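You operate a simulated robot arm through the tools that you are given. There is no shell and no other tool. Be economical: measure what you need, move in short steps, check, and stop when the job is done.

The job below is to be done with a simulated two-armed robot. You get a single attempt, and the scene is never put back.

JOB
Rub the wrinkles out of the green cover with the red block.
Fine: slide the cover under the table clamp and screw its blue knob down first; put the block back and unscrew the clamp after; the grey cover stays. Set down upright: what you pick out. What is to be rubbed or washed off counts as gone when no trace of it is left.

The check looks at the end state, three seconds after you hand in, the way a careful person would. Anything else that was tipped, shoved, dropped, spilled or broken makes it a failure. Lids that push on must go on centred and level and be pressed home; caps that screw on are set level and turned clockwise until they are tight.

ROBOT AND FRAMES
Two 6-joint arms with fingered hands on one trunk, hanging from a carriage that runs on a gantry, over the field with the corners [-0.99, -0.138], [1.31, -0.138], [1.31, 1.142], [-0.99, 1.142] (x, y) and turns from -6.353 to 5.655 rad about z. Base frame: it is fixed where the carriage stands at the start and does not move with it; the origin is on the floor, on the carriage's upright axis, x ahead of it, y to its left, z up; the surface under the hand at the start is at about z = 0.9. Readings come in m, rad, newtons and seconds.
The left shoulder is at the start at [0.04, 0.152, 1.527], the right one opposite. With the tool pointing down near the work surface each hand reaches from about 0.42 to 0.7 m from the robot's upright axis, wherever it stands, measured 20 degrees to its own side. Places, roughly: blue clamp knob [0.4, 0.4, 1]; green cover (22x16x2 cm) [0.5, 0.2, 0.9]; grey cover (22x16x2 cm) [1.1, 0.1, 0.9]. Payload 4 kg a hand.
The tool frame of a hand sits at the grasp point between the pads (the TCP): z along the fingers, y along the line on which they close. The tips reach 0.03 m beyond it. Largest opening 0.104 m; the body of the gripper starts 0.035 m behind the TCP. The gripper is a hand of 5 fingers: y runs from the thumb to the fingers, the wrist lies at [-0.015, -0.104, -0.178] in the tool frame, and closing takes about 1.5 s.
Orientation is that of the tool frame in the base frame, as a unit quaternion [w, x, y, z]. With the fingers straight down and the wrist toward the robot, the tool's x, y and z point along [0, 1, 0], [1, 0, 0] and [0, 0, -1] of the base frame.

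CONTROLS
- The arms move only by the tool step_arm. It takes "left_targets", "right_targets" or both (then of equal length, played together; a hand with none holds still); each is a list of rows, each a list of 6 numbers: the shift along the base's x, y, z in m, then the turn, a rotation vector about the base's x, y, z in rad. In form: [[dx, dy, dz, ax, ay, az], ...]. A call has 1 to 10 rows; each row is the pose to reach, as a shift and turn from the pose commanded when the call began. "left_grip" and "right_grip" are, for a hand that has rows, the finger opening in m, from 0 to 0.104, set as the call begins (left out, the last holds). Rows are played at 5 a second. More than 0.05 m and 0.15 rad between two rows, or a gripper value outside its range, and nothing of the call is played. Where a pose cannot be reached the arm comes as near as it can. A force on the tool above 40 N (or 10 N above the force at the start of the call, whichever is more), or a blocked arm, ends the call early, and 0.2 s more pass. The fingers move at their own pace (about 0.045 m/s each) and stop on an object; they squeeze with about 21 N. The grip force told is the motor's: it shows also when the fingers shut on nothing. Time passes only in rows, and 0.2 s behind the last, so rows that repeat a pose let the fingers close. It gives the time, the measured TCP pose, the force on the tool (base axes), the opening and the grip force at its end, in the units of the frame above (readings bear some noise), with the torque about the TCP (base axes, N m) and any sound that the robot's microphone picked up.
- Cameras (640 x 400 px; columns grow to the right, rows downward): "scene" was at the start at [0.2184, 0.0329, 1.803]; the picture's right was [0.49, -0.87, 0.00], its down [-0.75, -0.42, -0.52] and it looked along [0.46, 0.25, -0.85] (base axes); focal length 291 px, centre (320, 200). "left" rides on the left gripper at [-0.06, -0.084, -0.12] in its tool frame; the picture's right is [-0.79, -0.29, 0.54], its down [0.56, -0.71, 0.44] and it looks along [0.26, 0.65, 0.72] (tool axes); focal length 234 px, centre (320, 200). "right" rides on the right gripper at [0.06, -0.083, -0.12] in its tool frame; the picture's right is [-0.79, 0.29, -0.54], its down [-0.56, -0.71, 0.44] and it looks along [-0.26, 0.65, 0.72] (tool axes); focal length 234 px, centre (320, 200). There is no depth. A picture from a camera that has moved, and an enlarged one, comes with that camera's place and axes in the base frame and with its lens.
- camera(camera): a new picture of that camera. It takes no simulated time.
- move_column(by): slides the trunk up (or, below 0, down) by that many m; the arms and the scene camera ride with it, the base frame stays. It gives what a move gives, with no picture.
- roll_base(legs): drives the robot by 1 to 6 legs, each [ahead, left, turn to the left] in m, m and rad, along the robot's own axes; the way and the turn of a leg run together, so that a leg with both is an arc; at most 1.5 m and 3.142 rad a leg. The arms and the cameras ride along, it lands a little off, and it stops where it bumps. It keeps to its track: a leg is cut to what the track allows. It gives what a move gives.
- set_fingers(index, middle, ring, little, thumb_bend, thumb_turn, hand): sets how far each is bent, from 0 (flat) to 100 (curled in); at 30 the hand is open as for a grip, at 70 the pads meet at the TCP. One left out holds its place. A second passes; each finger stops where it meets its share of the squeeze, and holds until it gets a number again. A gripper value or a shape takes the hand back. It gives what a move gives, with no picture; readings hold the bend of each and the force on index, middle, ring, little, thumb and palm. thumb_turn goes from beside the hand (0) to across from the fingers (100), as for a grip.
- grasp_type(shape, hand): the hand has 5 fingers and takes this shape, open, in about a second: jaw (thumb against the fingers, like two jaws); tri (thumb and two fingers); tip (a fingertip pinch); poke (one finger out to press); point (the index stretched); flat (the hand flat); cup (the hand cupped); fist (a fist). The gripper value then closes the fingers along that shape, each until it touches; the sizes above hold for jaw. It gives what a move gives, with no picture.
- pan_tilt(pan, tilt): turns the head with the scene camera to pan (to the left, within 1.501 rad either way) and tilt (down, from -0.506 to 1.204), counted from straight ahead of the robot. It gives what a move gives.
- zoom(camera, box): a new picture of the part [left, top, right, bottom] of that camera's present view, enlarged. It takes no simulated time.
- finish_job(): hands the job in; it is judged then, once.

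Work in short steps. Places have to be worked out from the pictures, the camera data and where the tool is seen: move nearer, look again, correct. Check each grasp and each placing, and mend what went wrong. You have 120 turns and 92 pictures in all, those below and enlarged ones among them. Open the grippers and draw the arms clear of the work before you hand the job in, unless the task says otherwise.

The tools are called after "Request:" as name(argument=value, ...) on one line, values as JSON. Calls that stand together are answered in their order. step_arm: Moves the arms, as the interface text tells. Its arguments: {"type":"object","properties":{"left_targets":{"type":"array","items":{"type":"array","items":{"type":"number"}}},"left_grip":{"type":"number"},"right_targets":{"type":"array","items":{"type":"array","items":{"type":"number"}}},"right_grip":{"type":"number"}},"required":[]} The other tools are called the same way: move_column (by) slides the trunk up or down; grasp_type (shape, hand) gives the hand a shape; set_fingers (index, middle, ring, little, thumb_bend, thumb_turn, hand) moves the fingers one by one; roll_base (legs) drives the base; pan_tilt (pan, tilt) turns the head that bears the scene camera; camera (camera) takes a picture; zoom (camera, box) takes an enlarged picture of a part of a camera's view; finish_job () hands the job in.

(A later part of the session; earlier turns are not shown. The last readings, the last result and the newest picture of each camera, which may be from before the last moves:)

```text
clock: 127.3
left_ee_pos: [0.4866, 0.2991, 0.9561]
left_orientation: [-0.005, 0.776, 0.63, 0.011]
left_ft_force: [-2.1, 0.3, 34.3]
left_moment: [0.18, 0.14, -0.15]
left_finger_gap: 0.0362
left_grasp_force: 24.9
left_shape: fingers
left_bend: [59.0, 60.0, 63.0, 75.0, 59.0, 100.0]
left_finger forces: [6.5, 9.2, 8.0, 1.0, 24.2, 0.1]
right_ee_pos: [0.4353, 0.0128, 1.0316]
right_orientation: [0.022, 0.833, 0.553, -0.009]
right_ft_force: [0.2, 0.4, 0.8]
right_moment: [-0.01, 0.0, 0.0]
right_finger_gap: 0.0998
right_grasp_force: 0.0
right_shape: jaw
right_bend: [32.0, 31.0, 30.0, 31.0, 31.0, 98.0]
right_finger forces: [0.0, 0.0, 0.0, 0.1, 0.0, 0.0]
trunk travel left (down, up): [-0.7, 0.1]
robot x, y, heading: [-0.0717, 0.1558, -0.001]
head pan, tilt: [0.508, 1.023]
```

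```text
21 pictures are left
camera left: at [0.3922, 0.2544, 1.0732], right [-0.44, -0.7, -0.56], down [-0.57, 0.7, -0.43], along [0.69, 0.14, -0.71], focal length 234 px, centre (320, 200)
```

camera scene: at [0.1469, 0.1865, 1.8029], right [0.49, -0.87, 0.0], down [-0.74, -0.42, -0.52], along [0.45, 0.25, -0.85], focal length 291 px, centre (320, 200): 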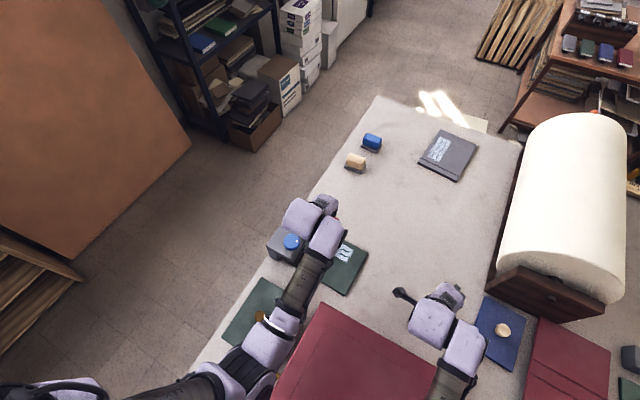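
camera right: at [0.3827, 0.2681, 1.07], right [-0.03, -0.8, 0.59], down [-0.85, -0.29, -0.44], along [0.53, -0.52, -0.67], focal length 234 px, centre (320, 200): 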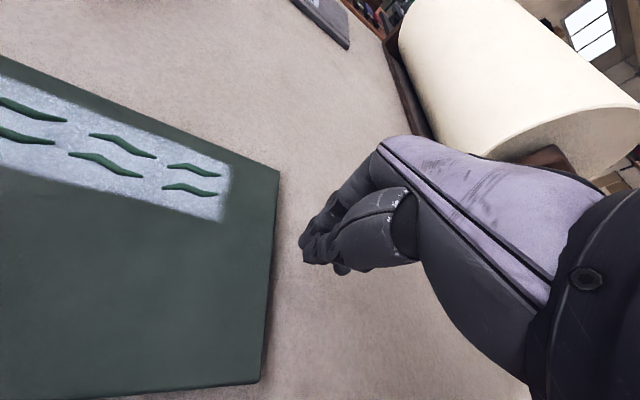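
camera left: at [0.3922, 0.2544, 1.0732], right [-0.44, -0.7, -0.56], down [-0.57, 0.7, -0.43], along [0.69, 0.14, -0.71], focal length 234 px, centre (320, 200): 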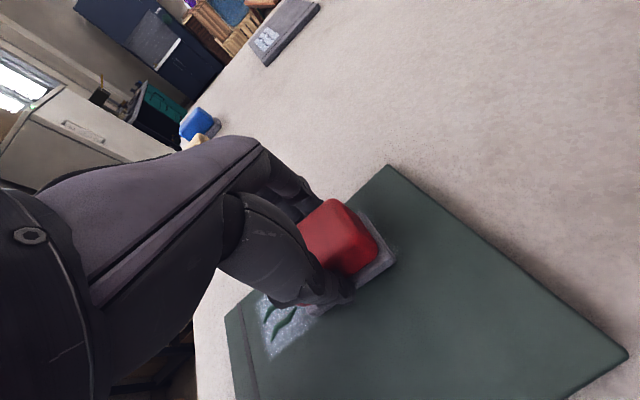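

The patch is fading. Force 34 N is a bit much; ease 2 mm and continue with several passes.

Request:
step_arm(left_targets=[[0, 0.0, 0.002, 0, 0, 0], [0, 0.02, 0.002, 0, 0, 0], [0, 0.04, 0.002, 0, 0, 0], [0, 0.06, 0.002, 0, 0, 0], [0, 0.078, 0.002, 0, 0, 0], [0, 0.06, 0.002, 0, 0, 0], [0, 0.04, 0.002, 0, 0, 0], [0, 0.06, 0.002, 0, 0, 0], [0, 0.078, 0.002, 0, 0, 0]])

Request:
camera(camera="left")

```text
clock: 129.3
left_ee_pos: [0.4839, 0.3595, 0.9584]
left_orientation: [0.003, 0.778, 0.628, 0.002]
left_ft_force: [0.0, -0.5, -0.8]
left_moment: [0.03, -0.02, 0.03]
left_finger_gap: 0.0359
left_grasp_force: 19.4
left_shape: fingers
left_bend: [59.0, 60.0, 63.0, 75.0, 59.0, 99.0]
left_finger forces: [6.7, 6.5, 6.3, 0.1, 19.3, 0.1]
right_ee_pos: [0.4334, 0.0117, 1.032]
right_orientation: [0.023, 0.832, 0.554, -0.01]
right_ft_force: [-0.6, -0.4, 1.1]
right_moment: [0.01, -0.05, 0.01]
right_finger_gap: 0.0998
right_grasp_force: 0.2
right_shape: jaw
right_bend: [32.0, 31.0, 30.0, 31.0, 31.0, 98.0]
right_finger forces: [0.0, 0.0, 0.0, 0.0, 0.0, 0.0]
trunk travel left (down, up): [-0.7, 0.1]
robot x, y, heading: [-0.0715, 0.1522, 0.008]
head pan, tilt: [0.508, 1.023]
```

```text
20 pictures are left
camera left: at [0.3898, 0.3184, 1.0773], right [-0.45, -0.71, -0.54], down [-0.57, 0.69, -0.44], along [0.69, 0.11, -0.71], focal length 234 px, centre (320, 200)
```

left: 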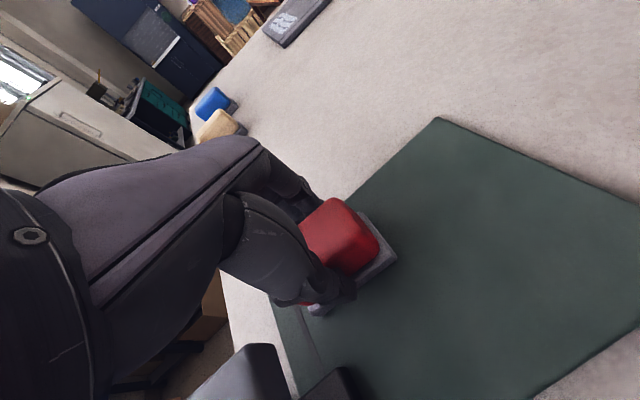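

The −y part is already clean. Here contact is lost, so press 3 mm down and rub the +y end (y 0.34–0.365).

Request:
step_arm(left_targets=[[0, 0, -0.002, 0, 0, 0], [0, 0.0, -0.003, 0, 0, 0], [0, -0.018, -0.003, 0, 0, 0], [-0.005, 0.0, -0.003, 0, 0, 0], [-0.005, -0.018, -0.003, 0, 0, 0], [0.007, 0.0, -0.003, 0, 0, 0], [0.007, -0.018, -0.003, 0, 0, 0], [0.0, 0.0, -0.003, 0, 0, 0]])

Request:
step_arm(left_targets=[[0, -0.02, 0.0, 0, 0, 0], [0, -0.04, 0.0, 0, 0, 0], [0, -0.06, 0.0005, 0, 0, 0], [0, -0.07, 0.001, 0, 0, 0]])

Request:
camera(camera="left")

```text
clock: 131.1
left_ee_pos: [0.4872, 0.3562, 0.9567]
left_orientation: [0.006, 0.779, 0.627, 0.001]
left_ft_force: [2.4, -6.5, 15.3]
left_moment: [-0.03, -0.07, 0.0]
left_finger_gap: 0.036
left_grasp_force: 20.8
left_shape: fingers
left_bend: [58.0, 60.0, 63.0, 75.0, 59.0, 98.0]
left_finger forces: [7.9, 8.2, 6.6, 0.0, 19.4, 0.0]
right_ee_pos: [0.4367, 0.0104, 1.0311]
right_orientation: [0.023, 0.833, 0.553, -0.01]
right_ft_force: [-0.2, 0.6, -0.3]
right_moment: [-0.03, 0.01, -0.01]
right_finger_gap: 0.0997
right_grasp_force: 0.2
right_shape: jaw
right_bend: [32.0, 31.0, 30.0, 31.0, 31.0, 98.0]
right_finger forces: [0.0, 0.1, 0.1, 0.0, 0.1, 0.0]
trunk travel left (down, up): [-0.7, 0.1]
robot x, y, heading: [-0.0695, 0.1538, 0.0]
head pan, tilt: [0.508, 1.023]
```

```text
clock: 132.1
left_ee_pos: [0.4848, 0.2977, 0.956]
left_orientation: [-0.002, 0.777, 0.63, 0.006]
left_ft_force: [-0.5, 2.4, 22.7]
left_moment: [0.08, 0.04, -0.08]
left_finger_gap: 0.036
left_grasp_force: 22.5
left_shape: fingers
left_bend: [59.0, 60.0, 63.0, 75.0, 58.0, 99.0]
left_finger forces: [7.2, 8.9, 6.7, 0.4, 23.2, 0.0]
right_ee_pos: [0.435, 0.0121, 1.0324]
right_orientation: [0.021, 0.833, 0.553, -0.01]
right_ft_force: [-0.2, 0.3, -0.1]
right_moment: [0.01, -0.01, -0.03]
right_finger_gap: 0.1002
right_grasp_force: 0.1
right_shape: jaw
right_bend: [32.0, 31.0, 30.0, 31.0, 31.0, 98.0]
right_finger forces: [0.0, 0.0, 0.0, 0.1, 0.0, 0.1]
trunk travel left (down, up): [-0.7, 0.1]
robot x, y, heading: [-0.0696, 0.1538, 0.002]
head pan, tilt: [0.508, 1.023]
```

```text
19 pictures are left
camera left: at [0.3912, 0.2547, 1.0744], right [-0.44, -0.71, -0.55], down [-0.57, 0.7, -0.43], along [0.69, 0.13, -0.71], focal length 234 px, centre (320, 200)
```

left: 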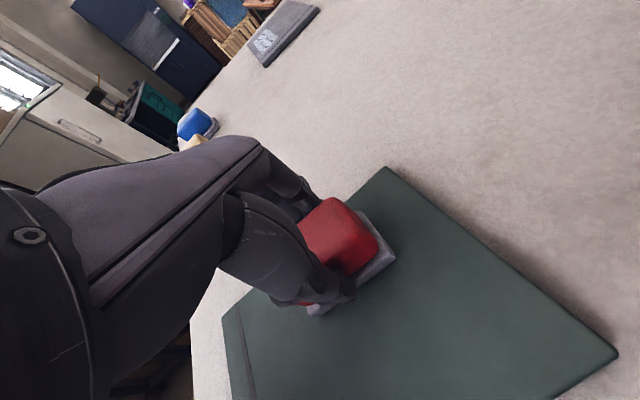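

Looks clean. Lift the block 9 cm, drive back to the block's place (+0.2, +0.06) and inspect the cover.

Request:
step_arm(left_targets=[[0, 0.0, 0.03, 0, 0, 0], [0, 0.01, 0.06, 0, 0, 0.05], [0, 0.02, 0.09, 0, 0, 0.1]])

Request:
roll_base(legs=[[0.2, 0, 0], [0, 0.06, 0]])

Request:
zoom(camera="scene", box=[240, 200, 480, 400])

Request:
camera(camera="left")

```text
clock: 133.1
left_ee_pos: [0.4886, 0.3355, 1.0487]
left_orientation: [-0.011, 0.741, 0.671, 0.02]
left_ft_force: [0.5, 0.6, -2.4]
left_moment: [-0.04, -0.01, 0.0]
left_finger_gap: 0.0361
left_grasp_force: 19.4
left_shape: fingers
left_bend: [58.0, 60.0, 63.0, 75.0, 59.0, 99.0]
left_finger forces: [6.8, 6.3, 6.0, 0.1, 18.9, 0.0]
right_ee_pos: [0.4332, 0.0124, 1.0308]
right_orientation: [0.022, 0.833, 0.553, -0.011]
right_ft_force: [-1.0, -0.3, -0.2]
right_moment: [0.02, 0.0, -0.01]
right_finger_gap: 0.0997
right_grasp_force: 0.0
right_shape: jaw
right_bend: [32.0, 31.0, 30.0, 31.0, 31.0, 98.0]
right_finger forces: [0.1, 0.0, 0.0, 0.0, 0.0, 0.0]
trunk travel left (down, up): [-0.7, 0.1]
robot x, y, heading: [-0.0749, 0.1494, 0.003]
head pan, tilt: [0.508, 1.023]
stopped in row 3 (left hand): the arm was blocked; the commanded pose is now the measured one
```

```text
clock: 135.3
left_ee_pos: [0.688, 0.3958, 1.0497]
left_orientation: [-0.011, 0.742, 0.67, 0.02]
left_ft_force: [0.8, 1.0, -1.3]
left_moment: [-0.01, 0.0, 0.01]
left_finger_gap: 0.0362
left_grasp_force: 18.9
left_shape: fingers
left_bend: [58.0, 60.0, 63.0, 75.0, 59.0, 99.0]
left_finger forces: [6.7, 6.2, 5.9, 0.1, 19.0, 0.0]
right_ee_pos: [0.6341, 0.0729, 1.0308]
right_orientation: [0.023, 0.833, 0.553, -0.01]
right_ft_force: [0.0, -0.1, 0.1]
right_moment: [-0.04, 0.02, 0.0]
right_finger_gap: 0.0997
right_grasp_force: 0.1
right_shape: jaw
right_bend: [32.0, 31.0, 30.0, 31.0, 31.0, 98.0]
right_finger forces: [0.0, 0.0, 0.0, 0.1, 0.0, 0.0]
trunk travel left (down, up): [-0.7, 0.1]
robot x, y, heading: [0.1277, 0.213, 0.007]
head pan, tilt: [0.508, 1.023]
```

```text
2.00 times, centred on (360, 300) of scene
camera zoom: at [0.3471, 0.2472, 1.803], right [0.49, -0.87, 0.0], down [-0.74, -0.42, -0.52], along [0.45, 0.26, -0.85], focal length 582 px, centre (240, 0)
```

zoom: 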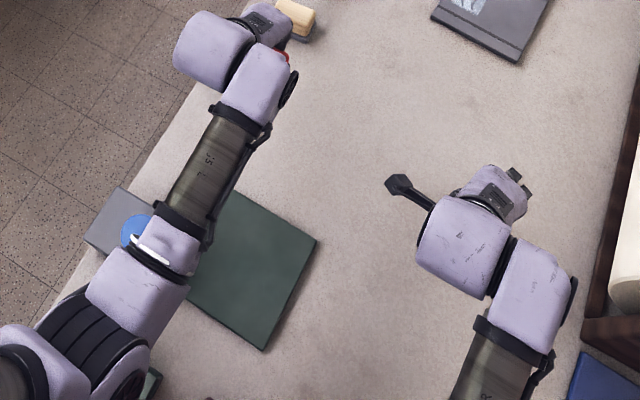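

```text
17 pictures are left
camera left: at [0.5984, 0.3393, 1.1644], right [-0.36, -0.73, -0.58], down [-0.64, 0.65, -0.42], along [0.68, 0.22, -0.7], focal length 234 px, centre (320, 200)
```

left: 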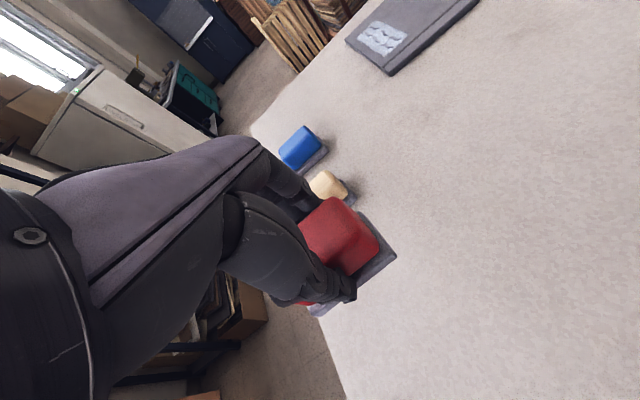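

The visible cover is clean. Now set the block down at its original place: (0.6855, 0.4055), yaw +0.07, TCP z≈0.951.

Request:
step_arm(left_targets=[[-0.001, 0.004, -0.02, -0.02, 0.007, 0.08], [-0.0025, 0.0097, -0.05, -0.043, 0.015, 0.17], [-0.0025, 0.0097, -0.08, -0.043, 0.015, 0.17], [-0.0025, 0.0097, -0.092, -0.043, 0.015, 0.17], [-0.0025, 0.0097, -0.092, -0.043, 0.015, 0.17]])

Request:
zoom(camera="left", box=[240, 150, 440, 330])

```text
clock: 136.5
left_ee_pos: [0.6852, 0.4053, 0.9565]
left_orientation: [-0.002, 0.683, 0.731, -0.002]
left_ft_force: [-1.0, -0.2, -2.1]
left_moment: [0.0, 0.0, -0.02]
left_finger_gap: 0.0361
left_grasp_force: 18.7
left_shape: fingers
left_bend: [58.0, 60.0, 63.0, 75.0, 59.0, 99.0]
left_finger forces: [6.9, 6.2, 5.9, 0.0, 19.0, 0.1]
right_ee_pos: [0.6343, 0.0729, 1.03]
right_orientation: [0.023, 0.833, 0.553, -0.009]
right_ft_force: [0.1, 0.0, -0.6]
right_moment: [0.0, 0.0, 0.04]
right_finger_gap: 0.0998
right_grasp_force: 0.1
right_shape: jaw
right_bend: [32.0, 31.0, 30.0, 31.0, 31.0, 98.0]
right_finger forces: [0.0, 0.1, 0.1, 0.1, 0.0, 0.0]
trunk travel left (down, up): [-0.7, 0.1]
robot x, y, heading: [0.1236, 0.2158, 0.008]
head pan, tilt: [0.508, 1.023]
```

```text
2.22 times, centred on (340, 240) of left
camera zoom: at [0.6079, 0.3392, 1.0761], right [-0.24, -0.81, -0.54], down [-0.74, 0.51, -0.43], along [0.62, 0.3, -0.72], focal length 520 px, centre (276, 111)
```

zoom: 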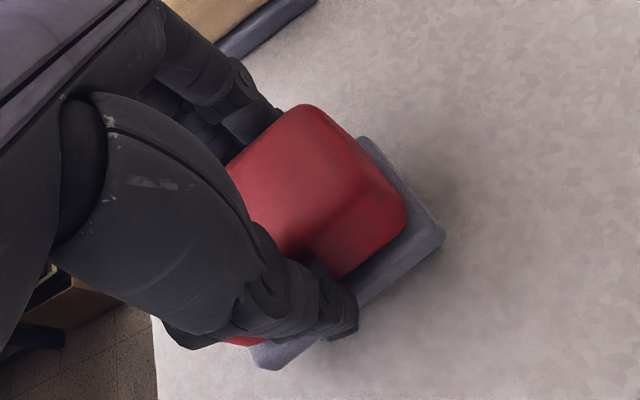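

Still hanging a few mm above the table. Lower in 1.5 mm rows until contact.

Request:
step_arm(left_targets=[[0, 0, -0.002, 0, 0, 0], [0, 0, -0.004, 0, 0, 0], [0, 0, -0.0055, 0, 0, 0], [0, 0, -0.007, 0, 0, 0]])

```text
clock: 137.5
left_ee_pos: [0.6863, 0.406, 0.9495]
left_orientation: [-0.001, 0.683, 0.73, -0.002]
left_ft_force: [-0.5, 0.8, -1.7]
left_moment: [-0.01, -0.01, -0.01]
left_finger_gap: 0.0361
left_grasp_force: 18.8
left_shape: fingers
left_bend: [58.0, 60.0, 63.0, 75.0, 59.0, 99.0]
left_finger forces: [6.8, 6.2, 6.0, 0.1, 19.0, 0.0]
right_ee_pos: [0.6337, 0.0723, 1.0303]
right_orientation: [0.023, 0.833, 0.553, -0.01]
right_ft_force: [0.1, 0.0, 0.0]
right_moment: [0.0, 0.03, -0.01]
right_finger_gap: 0.1003
right_grasp_force: 0.1
right_shape: jaw
right_bend: [32.0, 31.0, 30.0, 31.0, 31.0, 98.0]
right_finger forces: [0.1, 0.0, 0.0, 0.0, 0.0, 0.0]
trunk travel left (down, up): [-0.7, 0.1]
robot x, y, heading: [0.1306, 0.2196, 0.007]
head pan, tilt: [0.508, 1.023]
```

No contact yet (block slid up a little in the grip while rubbing). Continue.

Request:
step_arm(left_targets=[[0, 0, -0.0015, 0, 0, 0], [0, 0, -0.003, 0, 0, 0], [0, 0, -0.0035, 0, 0, 0]])

```text
clock: 138.3
left_ee_pos: [0.6866, 0.406, 0.9465]
left_orientation: [0.0, 0.682, 0.731, -0.001]
left_ft_force: [-0.8, 0.6, -1.1]
left_moment: [-0.01, 0.03, -0.03]
left_finger_gap: 0.036
left_grasp_force: 18.4
left_shape: fingers
left_bend: [58.0, 60.0, 63.0, 75.0, 59.0, 99.0]
left_finger forces: [6.8, 6.3, 5.9, 0.2, 19.0, 0.0]
right_ee_pos: [0.6342, 0.0719, 1.031]
right_orientation: [0.023, 0.833, 0.553, -0.009]
right_ft_force: [-0.3, -1.0, 0.3]
right_moment: [-0.02, -0.03, 0.01]
right_finger_gap: 0.0998
right_grasp_force: 0.1
right_shape: jaw
right_bend: [32.0, 31.0, 30.0, 31.0, 31.0, 98.0]
right_finger forces: [0.0, 0.1, 0.1, 0.0, 0.0, 0.0]
trunk travel left (down, up): [-0.7, 0.1]
robot x, y, heading: [0.1357, 0.2123, 0.007]
head pan, tilt: [0.508, 1.023]
```

Request:
step_arm(left_targets=[[0, 0, -0.0015, 0, 0, 0], [0, 0, -0.003, 0, 0, 0], [0, 0, -0.004, 0, 0, 0]])

```text
clock: 139.1
left_ee_pos: [0.6875, 0.4052, 0.9442]
left_orientation: [0.0, 0.682, 0.731, 0.0]
left_ft_force: [-6.9, -2.0, 21.5]
left_moment: [0.06, 0.24, 0.02]
left_finger_gap: 0.0362
left_grasp_force: 22.2
left_shape: fingers
left_bend: [59.0, 61.0, 64.0, 75.0, 58.0, 99.0]
left_finger forces: [6.0, 6.9, 5.6, 0.1, 25.1, 0.1]
right_ee_pos: [0.6341, 0.072, 1.0311]
right_orientation: [0.022, 0.833, 0.553, -0.011]
right_ft_force: [-0.1, -0.5, -0.2]
right_moment: [0.0, -0.02, 0.0]
right_finger_gap: 0.1
right_grasp_force: 0.1
right_shape: jaw
right_bend: [32.0, 31.0, 30.0, 31.0, 31.0, 98.0]
right_finger forces: [0.0, 0.1, 0.0, 0.1, 0.1, 0.0]
trunk travel left (down, up): [-0.7, 0.1]
robot x, y, heading: [0.1282, 0.21, 0.002]
head pan, tilt: [0.508, 1.023]
```

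Contact with the table. Ease 1.5 mm, open the fingers a little, then rise straight up.

Request:
step_arm(left_targets=[[0, 0, 0.0025, 0, 0, 0]])

Request:
set_fingers(hand="left", index=46, middle=46, ring=46, little=46, thumb_bend=51)

Request:
step_arm(left_targets=[[0, 0, 0.01, 0, 0, 0], [0, 0, 0.03, 0, 0, 0], [0, 0, 0.06, 0, 0, 0], [0, 0, 0.09, 0, 0, 0]])

Request:
camera(camera="left")

```text
clock: 139.5
left_ee_pos: [0.6879, 0.4064, 0.9449]
left_orientation: [-0.001, 0.683, 0.731, -0.001]
left_ft_force: [-0.5, -1.2, 10.5]
left_moment: [0.08, -0.05, 0.03]
left_finger_gap: 0.036
left_grasp_force: 20.4
left_shape: fingers
left_bend: [59.0, 61.0, 64.0, 75.0, 58.0, 99.0]
left_finger forces: [7.0, 6.9, 6.7, 0.0, 20.8, 0.0]
right_ee_pos: [0.6354, 0.0719, 1.031]
right_orientation: [0.022, 0.833, 0.553, -0.01]
right_ft_force: [0.9, 1.0, -1.0]
right_moment: [-0.01, -0.01, 0.01]
right_finger_gap: 0.0997
right_grasp_force: 0.2
right_shape: jaw
right_bend: [32.0, 31.0, 30.0, 31.0, 31.0, 98.0]
right_finger forces: [0.0, 0.0, 0.1, 0.0, 0.0, 0.0]
trunk travel left (down, up): [-0.7, 0.1]
robot x, y, heading: [0.1276, 0.214, 0.0]
head pan, tilt: [0.508, 1.023]
```

```text
clock: 140.5
left_ee_pos: [0.6856, 0.4049, 0.9441]
left_orientation: [-0.002, 0.683, 0.731, -0.001]
left_ft_force: [0.1, 0.8, 0.7]
left_moment: [-0.01, 0.04, -0.01]
left_finger_gap: 0.0555
left_grasp_force: 0.1
left_shape: fingers
left_bend: [46.0, 46.0, 46.0, 46.0, 51.0, 100.0]
left_finger forces: [0.0, 0.0, 0.0, 0.0, 0.1, 0.1]
right_ee_pos: [0.6343, 0.073, 1.0313]
right_orientation: [0.022, 0.833, 0.553, -0.011]
right_ft_force: [0.5, -0.5, -0.4]
right_moment: [0.0, -0.02, -0.01]
right_finger_gap: 0.0997
right_grasp_force: 0.1
right_shape: jaw
right_bend: [32.0, 31.0, 30.0, 31.0, 31.0, 98.0]
right_finger forces: [0.0, 0.0, 0.1, 0.1, 0.0, 0.0]
trunk travel left (down, up): [-0.7, 0.1]
robot x, y, heading: [0.1291, 0.215, 0.006]
head pan, tilt: [0.508, 1.023]
```

```text
clock: 141.5
left_ee_pos: [0.6864, 0.4056, 1.0355]
left_orientation: [-0.001, 0.683, 0.73, -0.002]
left_ft_force: [0.2, -0.1, 0.2]
left_moment: [0.04, -0.01, 0.02]
left_finger_gap: 0.0555
left_grasp_force: 0.0
left_shape: fingers
left_bend: [46.0, 46.0, 46.0, 46.0, 51.0, 100.0]
left_finger forces: [0.0, 0.1, 0.0, 0.0, 0.0, 0.1]
right_ee_pos: [0.6355, 0.0717, 1.0318]
right_orientation: [0.022, 0.833, 0.552, -0.011]
right_ft_force: [0.0, 0.0, 0.5]
right_moment: [0.0, 0.02, -0.01]
right_finger_gap: 0.0999
right_grasp_force: 0.0
right_shape: jaw
right_bend: [32.0, 31.0, 30.0, 31.0, 31.0, 98.0]
right_finger forces: [0.1, 0.0, 0.1, 0.0, 0.0, 0.1]
trunk travel left (down, up): [-0.7, 0.1]
robot x, y, heading: [0.1301, 0.2113, 0.001]
head pan, tilt: [0.508, 1.023]
```

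```text
15 pictures are left
camera left: at [0.6086, 0.3396, 1.1547], right [-0.24, -0.81, -0.54], down [-0.74, 0.51, -0.43], along [0.62, 0.3, -0.72], focal length 234 px, centre (320, 200)
```

left: 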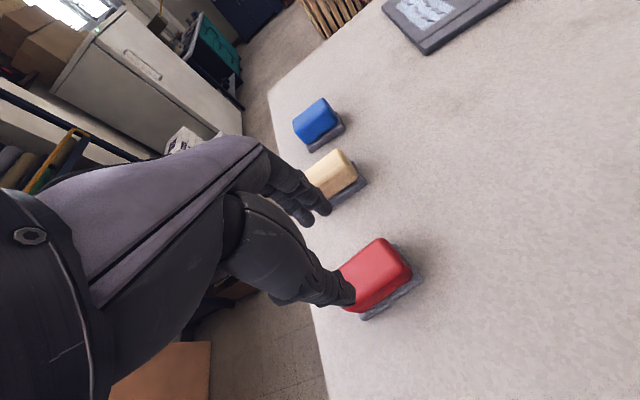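

The block stands in place, upright. Raise the column 0.1 and drive back to the clamp position for unscrewing; check the cover on the way.

Request:
move_column(by=0.1)

Request:
roll_base(legs=[[0, 0.025, 0], [-0.239, 0, 0]])

Request:
camera(camera="left")

Request:
zoom(camera="scene", box=[260, 160, 460, 320])

```text
clock: 142.8
left_ee_pos: [0.6849, 0.406, 1.1351]
left_orientation: [-0.001, 0.682, 0.731, -0.001]
left_ft_force: [0.6, 0.6, 0.0]
left_moment: [-0.02, 0.0, -0.02]
left_finger_gap: 0.0556
left_grasp_force: 0.2
left_shape: fingers
left_bend: [46.0, 46.0, 46.0, 46.0, 51.0, 100.0]
left_finger forces: [0.0, 0.0, 0.0, 0.1, 0.0, 0.0]
right_ee_pos: [0.6331, 0.0729, 1.1297]
right_orientation: [0.023, 0.833, 0.553, -0.01]
right_ft_force: [-0.7, 0.7, -0.4]
right_moment: [-0.01, 0.0, 0.0]
right_finger_gap: 0.1
right_grasp_force: 0.0
right_shape: jaw
right_bend: [32.0, 31.0, 30.0, 31.0, 31.0, 98.0]
right_finger forces: [0.1, 0.1, 0.0, 0.0, 0.0, 0.1]
trunk travel left (down, up): [-0.8, 0.0]
robot x, y, heading: [0.1308, 0.2133, 0.008]
head pan, tilt: [0.508, 1.023]
```

```text
clock: 145.0
left_ee_pos: [0.4472, 0.4294, 1.1347]
left_orientation: [-0.002, 0.682, 0.731, -0.001]
left_ft_force: [-0.1, 0.4, -0.1]
left_moment: [-0.03, -0.01, -0.03]
left_finger_gap: 0.0556
left_grasp_force: 0.0
left_shape: fingers
left_bend: [46.0, 46.0, 46.0, 46.0, 51.0, 100.0]
left_finger forces: [0.0, 0.0, 0.0, 0.1, 0.0, 0.1]
right_ee_pos: [0.3939, 0.0956, 1.1303]
right_orientation: [0.022, 0.833, 0.553, -0.01]
right_ft_force: [-0.6, -0.5, 0.0]
right_moment: [0.02, 0.0, 0.0]
right_finger_gap: 0.1
right_grasp_force: 0.0
right_shape: jaw
right_bend: [32.0, 31.0, 30.0, 31.0, 31.0, 98.0]
right_finger forces: [0.0, 0.0, 0.1, 0.1, 0.0, 0.1]
trunk travel left (down, up): [-0.8, 0.0]
robot x, y, heading: [-0.111, 0.2418, 0.002]
head pan, tilt: [0.508, 1.023]
```

```text
14 pictures are left
camera left: at [0.3695, 0.363, 1.2544], right [-0.24, -0.81, -0.54], down [-0.74, 0.51, -0.43], along [0.63, 0.3, -0.72], focal length 234 px, centre (320, 200)
```

left: 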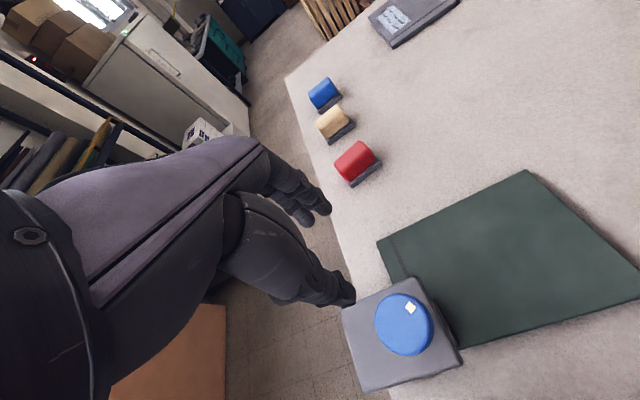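

```text
2.50 times, centred on (360, 240) of scene
camera zoom: at [0.108, 0.271, 1.903], right [0.49, -0.87, 0.0], down [-0.74, -0.42, -0.52], along [0.45, 0.25, -0.85], focal length 727 px, centre (220, 100)
```

zoom: 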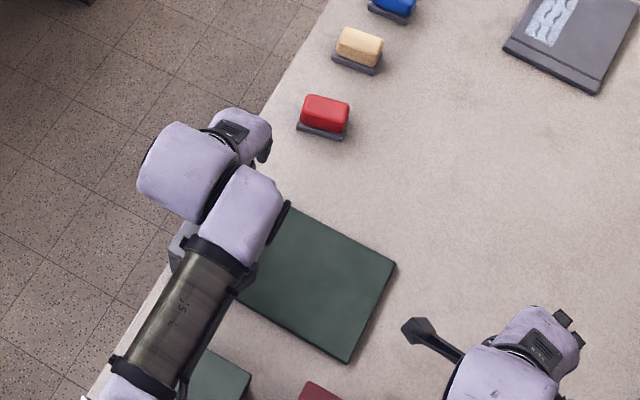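

The cover is clean and block in place. Now unscrew: pre-shape, go to the knob with yaw ≈−1.2, descend, grip, and turn counter-clockwise; one stroke first.

Request:
set_fingers(hand="left", index=38, middle=36, ring=36, little=38, thumb_bend=45)

Request:
step_arm(left_targets=[[-0.015, -0.003, -0.01, 0, 0, -0.13], [-0.03, -0.006, -0.02, 0, 0, -0.26], [-0.049, -0.01, -0.03, 0, 0, -0.39], [-0.049, -0.01, -0.035, 0, 0, -0.52], [-0.049, -0.01, -0.035, 0, 0, -0.65], [-0.049, -0.01, -0.035, 0, 0, -0.78], [-0.049, -0.01, -0.035, 0, 0, -0.91], [-0.049, -0.01, -0.035, 0, 0, -1.04], [-0.049, -0.01, -0.035, 0, 0, -1.17], [-0.049, -0.01, -0.035, 0, 0, -1.27]])

Request:
zoom(camera="left", box=[260, 190, 460, 370])

```text
clock: 146.0
left_ee_pos: [0.4479, 0.429, 1.1358]
left_orientation: [-0.002, 0.683, 0.731, -0.001]
left_ft_force: [0.7, 0.6, 0.4]
left_moment: [0.02, -0.02, 0.0]
left_finger_gap: 0.0735
left_grasp_force: 0.1
left_shape: fingers
left_bend: [38.0, 36.0, 36.0, 38.0, 45.0, 99.0]
left_finger forces: [0.0, 0.0, 0.0, 0.0, 0.0, 0.0]
right_ee_pos: [0.3938, 0.0954, 1.1318]
right_orientation: [0.022, 0.833, 0.553, -0.01]
right_ft_force: [0.0, 1.1, -0.6]
right_moment: [0.0, 0.0, 0.0]
right_finger_gap: 0.0999
right_grasp_force: 0.0
right_shape: jaw
right_bend: [32.0, 31.0, 30.0, 31.0, 31.0, 98.0]
right_finger forces: [0.1, 0.0, 0.1, 0.1, 0.0, 0.0]
trunk travel left (down, up): [-0.8, 0.0]
robot x, y, heading: [-0.1109, 0.2368, -0.0]
head pan, tilt: [0.508, 1.023]
```

```text
clock: 148.2
left_ee_pos: [0.3983, 0.4183, 1.1015]
left_orientation: [-0.001, 0.983, 0.182, 0.0]
left_ft_force: [0.2, 0.0, 0.2]
left_moment: [0.01, 0.01, -0.01]
left_finger_gap: 0.0735
left_grasp_force: 0.1
left_shape: fingers
left_bend: [38.0, 36.0, 36.0, 38.0, 45.0, 99.0]
left_finger forces: [0.0, 0.1, 0.1, 0.1, 0.0, 0.1]
right_ee_pos: [0.3943, 0.0955, 1.1314]
right_orientation: [0.022, 0.833, 0.552, -0.01]
right_ft_force: [0.4, -0.1, 0.5]
right_moment: [0.02, -0.01, 0.01]
right_finger_gap: 0.1
right_grasp_force: 0.1
right_shape: jaw
right_bend: [32.0, 31.0, 30.0, 31.0, 31.0, 98.0]
right_finger forces: [0.1, 0.1, 0.1, 0.0, 0.0, 0.1]
trunk travel left (down, up): [-0.8, 0.0]
robot x, y, heading: [-0.1099, 0.2386, 0.004]
head pan, tilt: [0.508, 1.023]
```

```text
2.22 times, centred on (360, 280) of left
camera zoom: at [0.3129, 0.4743, 1.2194], right [-0.84, -0.01, -0.54], down [0.27, 0.86, -0.43], along [0.47, -0.51, -0.72], focal length 520 px, centre (231, 22)
```

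zoom: 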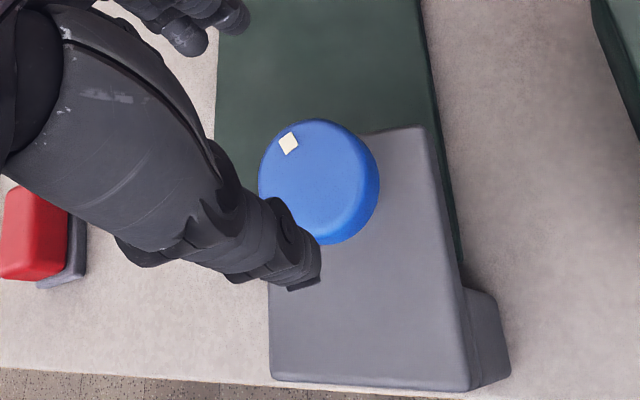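

The area by the clamp is clean too. Descend, grip, turn +1.25 rad, release, return, and repeat once more, then look.

Request:
step_arm(left_targets=[[0, 0, -0.03, 0, 0, 0], [0, 0, -0.06, 0, 0, 0], [0, 0, -0.073, 0, 0, 0], [0, 0, -0.073, 0, 0, 0]])

Request:
set_fingers(hand="left", index=44, middle=75, ring=75, little=44, thumb_bend=80)

Request:
step_arm(left_targets=[[0, 0, 0, 0, 0, 0.13], [0, 0, 0, 0, 0, 0.26], [0, 0, 0, 0, 0, 0.39], [0, 0, 0, 0, 0, 0.52], [0, 0, 0, 0, 0, 0.65], [0, 0, 0, 0, 0, 0.78], [0, 0, 0, 0, 0, 0.91], [0, 0, 0, 0, 0, 1.04], [0, 0, 0, 0, 0, 1.15], [0, 0, 0, 0, 0, 1.25]])

Request:
set_fingers(hand="left", index=38, middle=36, ring=36, little=38, thumb_bend=45)

Request:
step_arm(left_targets=[[0, 0, 0.03, 0, 0, -0.13], [0, 0, 0.06, 0, 0, -0.26], [0, 0, 0.07, 0, 0, -0.39], [0, 0, 0.07, 0, 0, -0.52], [0, 0, 0.07, 0, 0, -0.65], [0, 0, 0.07, 0, 0, -0.78], [0, 0, 0.07, 0, 0, -0.91], [0, 0, 0.07, 0, 0, -1.04], [0, 0, 0.07, 0, 0, -1.15], [0, 0, 0.07, 0, 0, -1.25]])

Request:
zoom(camera="left", box=[260, 190, 460, 370])

```text
clock: 149.2
left_ee_pos: [0.3979, 0.4185, 1.0268]
left_orientation: [-0.002, 0.983, 0.183, -0.001]
left_ft_force: [-0.1, -0.7, 1.0]
left_moment: [0.03, 0.02, 0.02]
left_finger_gap: 0.0736
left_grasp_force: 0.8
left_shape: fingers
left_bend: [38.0, 36.0, 36.0, 38.0, 45.0, 99.0]
left_finger forces: [0.0, 0.0, 0.0, 0.1, 0.6, 0.0]
right_ee_pos: [0.3945, 0.096, 1.1301]
right_orientation: [0.023, 0.833, 0.553, -0.01]
right_ft_force: [0.2, 0.2, 0.0]
right_moment: [-0.01, -0.04, 0.0]
right_finger_gap: 0.1
right_grasp_force: 0.0
right_shape: jaw
right_bend: [32.0, 31.0, 30.0, 31.0, 31.0, 98.0]
right_finger forces: [0.0, 0.1, 0.0, 0.1, 0.0, 0.1]
trunk travel left (down, up): [-0.8, 0.0]
robot x, y, heading: [-0.1094, 0.2362, -0.001]
head pan, tilt: [0.508, 1.023]
```

```text
clock: 150.2
left_ee_pos: [0.3997, 0.423, 1.0263]
left_orientation: [-0.003, 0.983, 0.184, 0.0]
left_ft_force: [-4.1, 9.7, 13.1]
left_moment: [-0.07, 0.13, -0.26]
left_finger_gap: 0.0512
left_grasp_force: 32.3
left_shape: fingers
left_bend: [44.0, 50.0, 72.0, 44.0, 61.0, 100.0]
left_finger forces: [0.0, 16.5, 9.6, 0.1, 38.6, 0.0]
right_ee_pos: [0.3939, 0.0981, 1.1312]
right_orientation: [0.021, 0.833, 0.553, -0.01]
right_ft_force: [0.7, 0.7, -0.2]
right_moment: [0.0, -0.03, 0.0]
right_finger_gap: 0.0999
right_grasp_force: 0.1
right_shape: jaw
right_bend: [32.0, 31.0, 30.0, 31.0, 31.0, 98.0]
right_finger forces: [0.0, 0.0, 0.0, 0.1, 0.0, 0.0]
trunk travel left (down, up): [-0.8, 0.0]
robot x, y, heading: [-0.11, 0.2392, 0.002]
head pan, tilt: [0.508, 1.023]
```

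```text
clock: 152.4
left_ee_pos: [0.3984, 0.4199, 1.0277]
left_orientation: [-0.002, 0.689, 0.725, 0.0]
left_ft_force: [-5.1, 8.0, 11.7]
left_moment: [-0.05, -1.7, -0.84]
left_finger_gap: 0.0514
left_grasp_force: 44.1
left_shape: fingers
left_bend: [44.0, 44.0, 73.0, 44.0, 62.0, 100.0]
left_finger forces: [0.2, 44.6, 21.5, 0.0, 22.7, 0.0]
right_ee_pos: [0.3951, 0.0981, 1.1298]
right_orientation: [0.021, 0.833, 0.553, -0.011]
right_ft_force: [0.3, -0.1, -0.4]
right_moment: [0.03, 0.0, -0.02]
right_finger_gap: 0.1
right_grasp_force: 0.1
right_shape: jaw
right_bend: [32.0, 31.0, 30.0, 31.0, 31.0, 98.0]
right_finger forces: [0.0, 0.1, 0.0, 0.0, 0.0, 0.0]
trunk travel left (down, up): [-0.8, 0.0]
robot x, y, heading: [-0.108, 0.2417, 0.002]
head pan, tilt: [0.508, 1.023]
```

```text
clock: 153.4
left_ee_pos: [0.3975, 0.4183, 1.0253]
left_orientation: [-0.001, 0.69, 0.724, -0.002]
left_ft_force: [0.2, -0.1, 1.0]
left_moment: [0.01, -0.02, -0.02]
left_finger_gap: 0.0736
left_grasp_force: 0.1
left_shape: fingers
left_bend: [38.0, 36.0, 36.0, 38.0, 45.0, 99.0]
left_finger forces: [0.1, 0.1, 0.0, 0.0, 0.0, 0.0]
right_ee_pos: [0.3949, 0.0953, 1.1307]
right_orientation: [0.022, 0.833, 0.553, -0.01]
right_ft_force: [-0.1, 0.0, -0.1]
right_moment: [0.01, -0.02, -0.05]
right_finger_gap: 0.1002
right_grasp_force: 0.1
right_shape: jaw
right_bend: [32.0, 31.0, 30.0, 31.0, 31.0, 98.0]
right_finger forces: [0.0, 0.0, 0.1, 0.1, 0.1, 0.0]
trunk travel left (down, up): [-0.8, 0.0]
robot x, y, heading: [-0.1104, 0.2327, -0.001]
head pan, tilt: [0.508, 1.023]
```

```text
clock: 155.6
left_ee_pos: [0.3987, 0.4191, 1.0961]
left_orientation: [-0.002, 0.983, 0.182, 0.0]
left_ft_force: [0.1, 0.6, 0.7]
left_moment: [-0.01, 0.03, -0.01]
left_finger_gap: 0.0738
left_grasp_force: 0.1
left_shape: fingers
left_bend: [38.0, 36.0, 36.0, 38.0, 45.0, 99.0]
left_finger forces: [0.0, 0.1, 0.0, 0.1, 0.0, 0.0]
right_ee_pos: [0.3963, 0.0959, 1.1313]
right_orientation: [0.022, 0.833, 0.553, -0.01]
right_ft_force: [0.1, -0.1, 0.2]
right_moment: [0.01, 0.02, 0.02]
right_finger_gap: 0.0999
right_grasp_force: 0.2
right_shape: jaw
right_bend: [32.0, 31.0, 30.0, 31.0, 31.0, 98.0]
right_finger forces: [0.0, 0.1, 0.1, 0.0, 0.0, 0.0]
trunk travel left (down, up): [-0.8, 0.0]
robot x, y, heading: [-0.1115, 0.2378, 0.001]
head pan, tilt: [0.508, 1.023]
```

```text
2.22 times, centred on (360, 280) of left
camera zoom: at [0.3129, 0.4747, 1.2163], right [-0.84, -0.01, -0.54], down [0.27, 0.86, -0.43], along [0.47, -0.51, -0.72], focal length 520 px, centre (231, 22)
```

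zoom: 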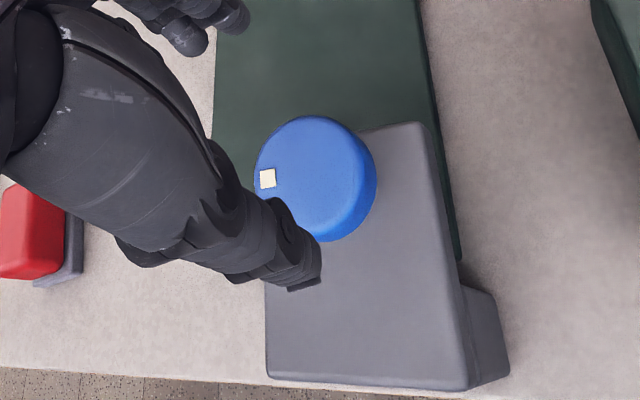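

It turned ≈+53° (mark now at ~+3°). Two more strokes, 3 mm higher.

Request:
step_arm(left_targets=[[0, 0, -0.03, 0, 0, 0], [0, 0, -0.055, 0, 0, 0], [0, 0, -0.067, 0, 0, 0], [0, 0, -0.067, 0, 0, 0]])

Request:
set_fingers(hand="left", index=44, middle=75, ring=75, little=44, thumb_bend=80)

Request:
step_arm(left_targets=[[0, 0, 0, 0, 0, 0.13], [0, 0, 0, 0, 0, 0.26], [0, 0, 0, 0, 0, 0.39], [0, 0, 0, 0, 0, 0.52], [0, 0, 0, 0, 0, 0.65], [0, 0, 0, 0, 0, 0.78], [0, 0, 0, 0, 0, 0.91], [0, 0, 0, 0, 0, 1.04], [0, 0, 0, 0, 0, 1.15], [0, 0, 0, 0, 0, 1.25]])

Request:
set_fingers(hand="left", index=38, middle=36, ring=36, little=38, thumb_bend=45)

Request:
step_arm(left_targets=[[0, 0, 0.03, 0, 0, -0.13], [0, 0, 0.06, 0, 0, -0.26], [0, 0, 0.07, 0, 0, -0.39], [0, 0, 0.07, 0, 0, -0.52], [0, 0, 0.07, 0, 0, -0.65], [0, 0, 0.07, 0, 0, -0.78], [0, 0, 0.07, 0, 0, -0.91], [0, 0, 0.03, 0, 0, -1.04], [0, 0, 0.01, 0, 0, -1.15], [0, 0, 0.0, 0, 0, -1.25]])

Request:
set_fingers(hand="left", index=44, middle=75, ring=75, little=44, thumb_bend=80)

Request:
step_arm(left_targets=[[0, 0, 0, 0, 0, 0.13], [0, 0, 0, 0, 0, 0.26], [0, 0, 0, 0, 0, 0.39], [0, 0, 0, 0, 0, 0.52], [0, 0, 0, 0, 0, 0.65], [0, 0, 0, 0, 0, 0.78], [0, 0, 0, 0, 0, 0.91], [0, 0, 0, 0, 0, 1.04], [0, 0, 0, 0, 0, 1.15], [0, 0, 0, 0, 0, 1.25]])

Request:
set_fingers(hand="left", index=38, middle=36, ring=36, little=38, thumb_bend=45)

Request:
step_arm(left_targets=[[0, 0, 0.03, 0, 0, -0.13], [0, 0, 0.06, 0, 0, -0.26], [0, 0, 0.07, 0, 0, -0.39], [0, 0, 0.07, 0, 0, -0.52], [0, 0, 0.07, 0, 0, -0.65], [0, 0, 0.07, 0, 0, -0.78]])

Request:
zoom(camera="left", box=[260, 190, 460, 370])

```text
clock: 156.6
left_ee_pos: [0.3975, 0.4172, 1.0299]
left_orientation: [-0.002, 0.983, 0.182, 0.0]
left_ft_force: [0.4, -0.1, 0.2]
left_moment: [0.0, -0.03, 0.03]
left_finger_gap: 0.0739
left_grasp_force: 0.0
left_shape: fingers
left_bend: [38.0, 36.0, 36.0, 38.0, 45.0, 99.0]
left_finger forces: [0.0, 0.0, 0.1, 0.0, 0.1, 0.1]
right_ee_pos: [0.3945, 0.0958, 1.1307]
right_orientation: [0.023, 0.833, 0.553, -0.011]
right_ft_force: [-0.2, 0.0, 0.2]
right_moment: [0.04, 0.0, -0.02]
right_finger_gap: 0.0998
right_grasp_force: 0.1
right_shape: jaw
right_bend: [32.0, 31.0, 30.0, 31.0, 31.0, 98.0]
right_finger forces: [0.0, 0.0, 0.0, 0.0, 0.0, 0.1]
trunk travel left (down, up): [-0.8, 0.0]
robot x, y, heading: [-0.111, 0.2391, -0.002]
head pan, tilt: [0.508, 1.023]
```

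```text
clock: 157.6
left_ee_pos: [0.3973, 0.4208, 1.0306]
left_orientation: [-0.003, 0.983, 0.183, -0.001]
left_ft_force: [-0.9, 11.5, -6.7]
left_moment: [-0.42, -0.02, -0.15]
left_finger_gap: 0.0512
left_grasp_force: 24.5
left_shape: fingers
left_bend: [44.0, 51.0, 68.0, 44.0, 60.0, 100.0]
left_finger forces: [0.0, 15.2, 11.0, 0.0, 23.0, 0.0]
right_ee_pos: [0.3935, 0.0987, 1.1306]
right_orientation: [0.022, 0.833, 0.553, -0.011]
right_ft_force: [-0.1, -0.3, -0.7]
right_moment: [0.0, 0.01, -0.03]
right_finger_gap: 0.1
right_grasp_force: 0.0
right_shape: jaw
right_bend: [32.0, 31.0, 30.0, 31.0, 31.0, 98.0]
right_finger forces: [0.0, 0.0, 0.0, 0.0, 0.1, 0.1]
trunk travel left (down, up): [-0.8, 0.0]
robot x, y, heading: [-0.1061, 0.2368, 0.003]
head pan, tilt: [0.508, 1.023]
```

```text
clock: 159.8
left_ee_pos: [0.3989, 0.4186, 1.0295]
left_orientation: [-0.001, 0.69, 0.724, -0.001]
left_ft_force: [-1.3, 1.1, -9.4]
left_moment: [-0.25, -0.84, -0.56]
left_finger_gap: 0.0505
left_grasp_force: 28.6
left_shape: fingers
left_bend: [44.0, 47.0, 67.0, 44.0, 61.0, 100.0]
left_finger forces: [0.0, 23.0, 14.5, 0.0, 20.2, 0.0]
right_ee_pos: [0.3942, 0.0952, 1.13]
right_orientation: [0.022, 0.833, 0.552, -0.011]
right_ft_force: [-0.6, 0.2, -0.9]
right_moment: [0.0, 0.0, -0.02]
right_finger_gap: 0.0999
right_grasp_force: 0.0
right_shape: jaw
right_bend: [32.0, 31.0, 30.0, 31.0, 31.0, 98.0]
right_finger forces: [0.1, 0.0, 0.0, 0.0, 0.0, 0.0]
trunk travel left (down, up): [-0.8, 0.0]
robot x, y, heading: [-0.1102, 0.2383, 0.006]
head pan, tilt: [0.508, 1.023]
```

```text
clock: 160.8
left_ee_pos: [0.3989, 0.4193, 1.0296]
left_orientation: [-0.001, 0.69, 0.724, -0.001]
left_ft_force: [0.2, 0.1, 0.3]
left_moment: [-0.01, 0.02, -0.01]
left_finger_gap: 0.0733
left_grasp_force: 0.0
left_shape: fingers
left_bend: [38.0, 36.0, 36.0, 38.0, 45.0, 99.0]
left_finger forces: [0.0, 0.0, 0.0, 0.0, 0.1, 0.1]
right_ee_pos: [0.3944, 0.0953, 1.1321]
right_orientation: [0.023, 0.833, 0.553, -0.01]
right_ft_force: [-0.2, 0.3, -0.2]
right_moment: [0.04, 0.01, 0.02]
right_finger_gap: 0.0998
right_grasp_force: 0.2
right_shape: jaw
right_bend: [32.0, 31.0, 30.0, 31.0, 31.0, 98.0]
right_finger forces: [0.0, 0.0, 0.1, 0.1, 0.0, 0.0]
trunk travel left (down, up): [-0.8, 0.0]
robot x, y, heading: [-0.1102, 0.2404, 0.001]
head pan, tilt: [0.508, 1.023]
```

```text
clock: 163.0
left_ee_pos: [0.3982, 0.4185, 1.0306]
left_orientation: [-0.001, 0.983, 0.182, 0.0]
left_ft_force: [0.0, 0.3, 0.2]
left_moment: [0.01, 0.02, 0.03]
left_finger_gap: 0.0738
left_grasp_force: 0.0
left_shape: fingers
left_bend: [38.0, 36.0, 36.0, 38.0, 45.0, 99.0]
left_finger forces: [0.1, 0.0, 0.0, 0.0, 0.0, 0.0]
right_ee_pos: [0.3954, 0.0954, 1.1312]
right_orientation: [0.023, 0.833, 0.553, -0.01]
right_ft_force: [-0.5, 0.3, -0.1]
right_moment: [0.04, 0.02, -0.04]
right_finger_gap: 0.0997
right_grasp_force: 0.1
right_shape: jaw
right_bend: [32.0, 31.0, 30.0, 31.0, 31.0, 98.0]
right_finger forces: [0.1, 0.0, 0.0, 0.0, 0.1, 0.1]
trunk travel left (down, up): [-0.8, 0.0]
robot x, y, heading: [-0.1096, 0.2393, 0.002]
head pan, tilt: [0.508, 1.023]
```

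```text
clock: 164.0
left_ee_pos: [0.398, 0.4219, 1.0293]
left_orientation: [-0.004, 0.983, 0.183, 0.0]
left_ft_force: [-2.7, 10.9, -6.4]
left_moment: [-0.45, -0.05, -0.22]
left_finger_gap: 0.0512
left_grasp_force: 24.7
left_shape: fingers
left_bend: [44.0, 50.0, 68.0, 44.0, 61.0, 100.0]
left_finger forces: [0.0, 16.4, 10.5, 0.0, 23.2, 0.1]
right_ee_pos: [0.3934, 0.0991, 1.1305]
right_orientation: [0.021, 0.833, 0.553, -0.01]
right_ft_force: [-0.7, 0.8, -0.3]
right_moment: [0.01, -0.02, 0.0]
right_finger_gap: 0.0999
right_grasp_force: 0.2
right_shape: jaw
right_bend: [32.0, 31.0, 30.0, 31.0, 31.0, 98.0]
right_finger forces: [0.1, 0.0, 0.1, 0.0, 0.0, 0.0]
trunk travel left (down, up): [-0.8, 0.0]
robot x, y, heading: [-0.1151, 0.2407, -0.002]
head pan, tilt: [0.508, 1.023]
```

```text
clock: 166.2
left_ee_pos: [0.3977, 0.4229, 1.0306]
left_orientation: [-0.003, 0.69, 0.724, 0.001]
left_ft_force: [2.0, 22.3, -10.3]
left_moment: [0.14, -0.56, -0.75]
left_finger_gap: 0.0496
left_grasp_force: 20.5
left_shape: fingers
left_bend: [44.0, 48.0, 73.0, 44.0, 62.0, 100.0]
left_finger forces: [0.0, 13.5, 2.9, 0.1, 24.8, 0.0]
right_ee_pos: [0.3956, 0.099, 1.13]
right_orientation: [0.021, 0.833, 0.553, -0.009]
right_ft_force: [-0.7, 0.0, 0.3]
right_moment: [0.0, -0.01, 0.0]
right_finger_gap: 0.0998
right_grasp_force: 0.2
right_shape: jaw
right_bend: [32.0, 31.0, 30.0, 31.0, 31.0, 98.0]
right_finger forces: [0.0, 0.1, 0.0, 0.0, 0.0, 0.0]
trunk travel left (down, up): [-0.8, 0.0]
robot x, y, heading: [-0.111, 0.2408, 0.002]
head pan, tilt: [0.508, 1.023]
```

```text
clock: 167.2
left_ee_pos: [0.3981, 0.419, 1.0294]
left_orientation: [-0.001, 0.69, 0.724, -0.002]
left_ft_force: [-0.1, 0.2, -0.7]
left_moment: [0.0, 0.01, -0.04]
left_finger_gap: 0.0737
left_grasp_force: 0.1
left_shape: fingers
left_bend: [38.0, 36.0, 36.0, 38.0, 45.0, 99.0]
left_finger forces: [0.0, 0.0, 0.0, 0.0, 0.1, 0.0]
right_ee_pos: [0.3953, 0.0956, 1.1315]
right_orientation: [0.022, 0.833, 0.553, -0.009]
right_ft_force: [0.4, -0.3, -0.4]
right_moment: [-0.02, -0.01, -0.01]
right_finger_gap: 0.1
right_grasp_force: 0.1
right_shape: jaw
right_bend: [32.0, 31.0, 30.0, 31.0, 31.0, 98.0]
right_finger forces: [0.0, 0.1, 0.0, 0.1, 0.0, 0.0]
trunk travel left (down, up): [-0.8, 0.0]
robot x, y, heading: [-0.1125, 0.2378, 0.004]
head pan, tilt: [0.508, 1.023]
```

```text
clock: 168.6
left_ee_pos: [0.3994, 0.42, 1.1004]
left_orientation: [-0.002, 0.914, 0.406, -0.001]
left_ft_force: [-1.2, 0.2, -0.3]
left_moment: [0.01, -0.03, -0.01]
left_finger_gap: 0.0738
left_grasp_force: 0.1
left_shape: fingers
left_bend: [38.0, 36.0, 36.0, 38.0, 45.0, 99.0]
left_finger forces: [0.0, 0.0, 0.1, 0.0, 0.1, 0.0]
right_ee_pos: [0.3941, 0.0959, 1.1302]
right_orientation: [0.022, 0.832, 0.554, -0.011]
right_ft_force: [0.1, 0.3, -0.3]
right_moment: [-0.01, -0.01, -0.04]
right_finger_gap: 0.0996
right_grasp_force: 0.1
right_shape: jaw
right_bend: [32.0, 31.0, 30.0, 31.0, 31.0, 98.0]
right_finger forces: [0.1, 0.1, 0.1, 0.0, 0.0, 0.0]
trunk travel left (down, up): [-0.8, 0.0]
robot x, y, heading: [-0.1096, 0.238, 0.006]
head pan, tilt: [0.508, 1.023]
```

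```text
2.22 times, centred on (360, 280) of left
camera zoom: at [0.2974, 0.4295, 1.2193], right [-0.74, -0.39, -0.54], down [-0.15, 0.89, -0.43], along [0.65, -0.24, -0.72], focal length 520 px, centre (231, 22)
```

zoom: 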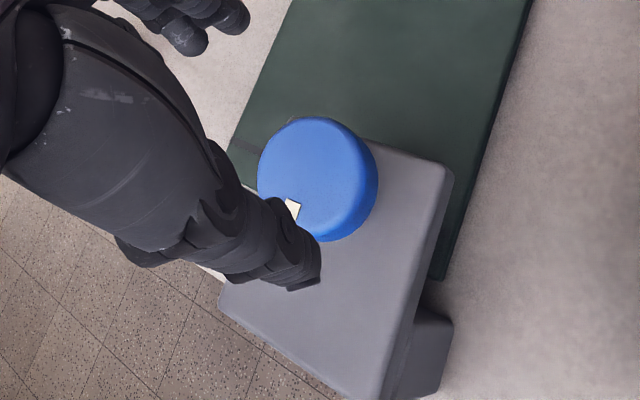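

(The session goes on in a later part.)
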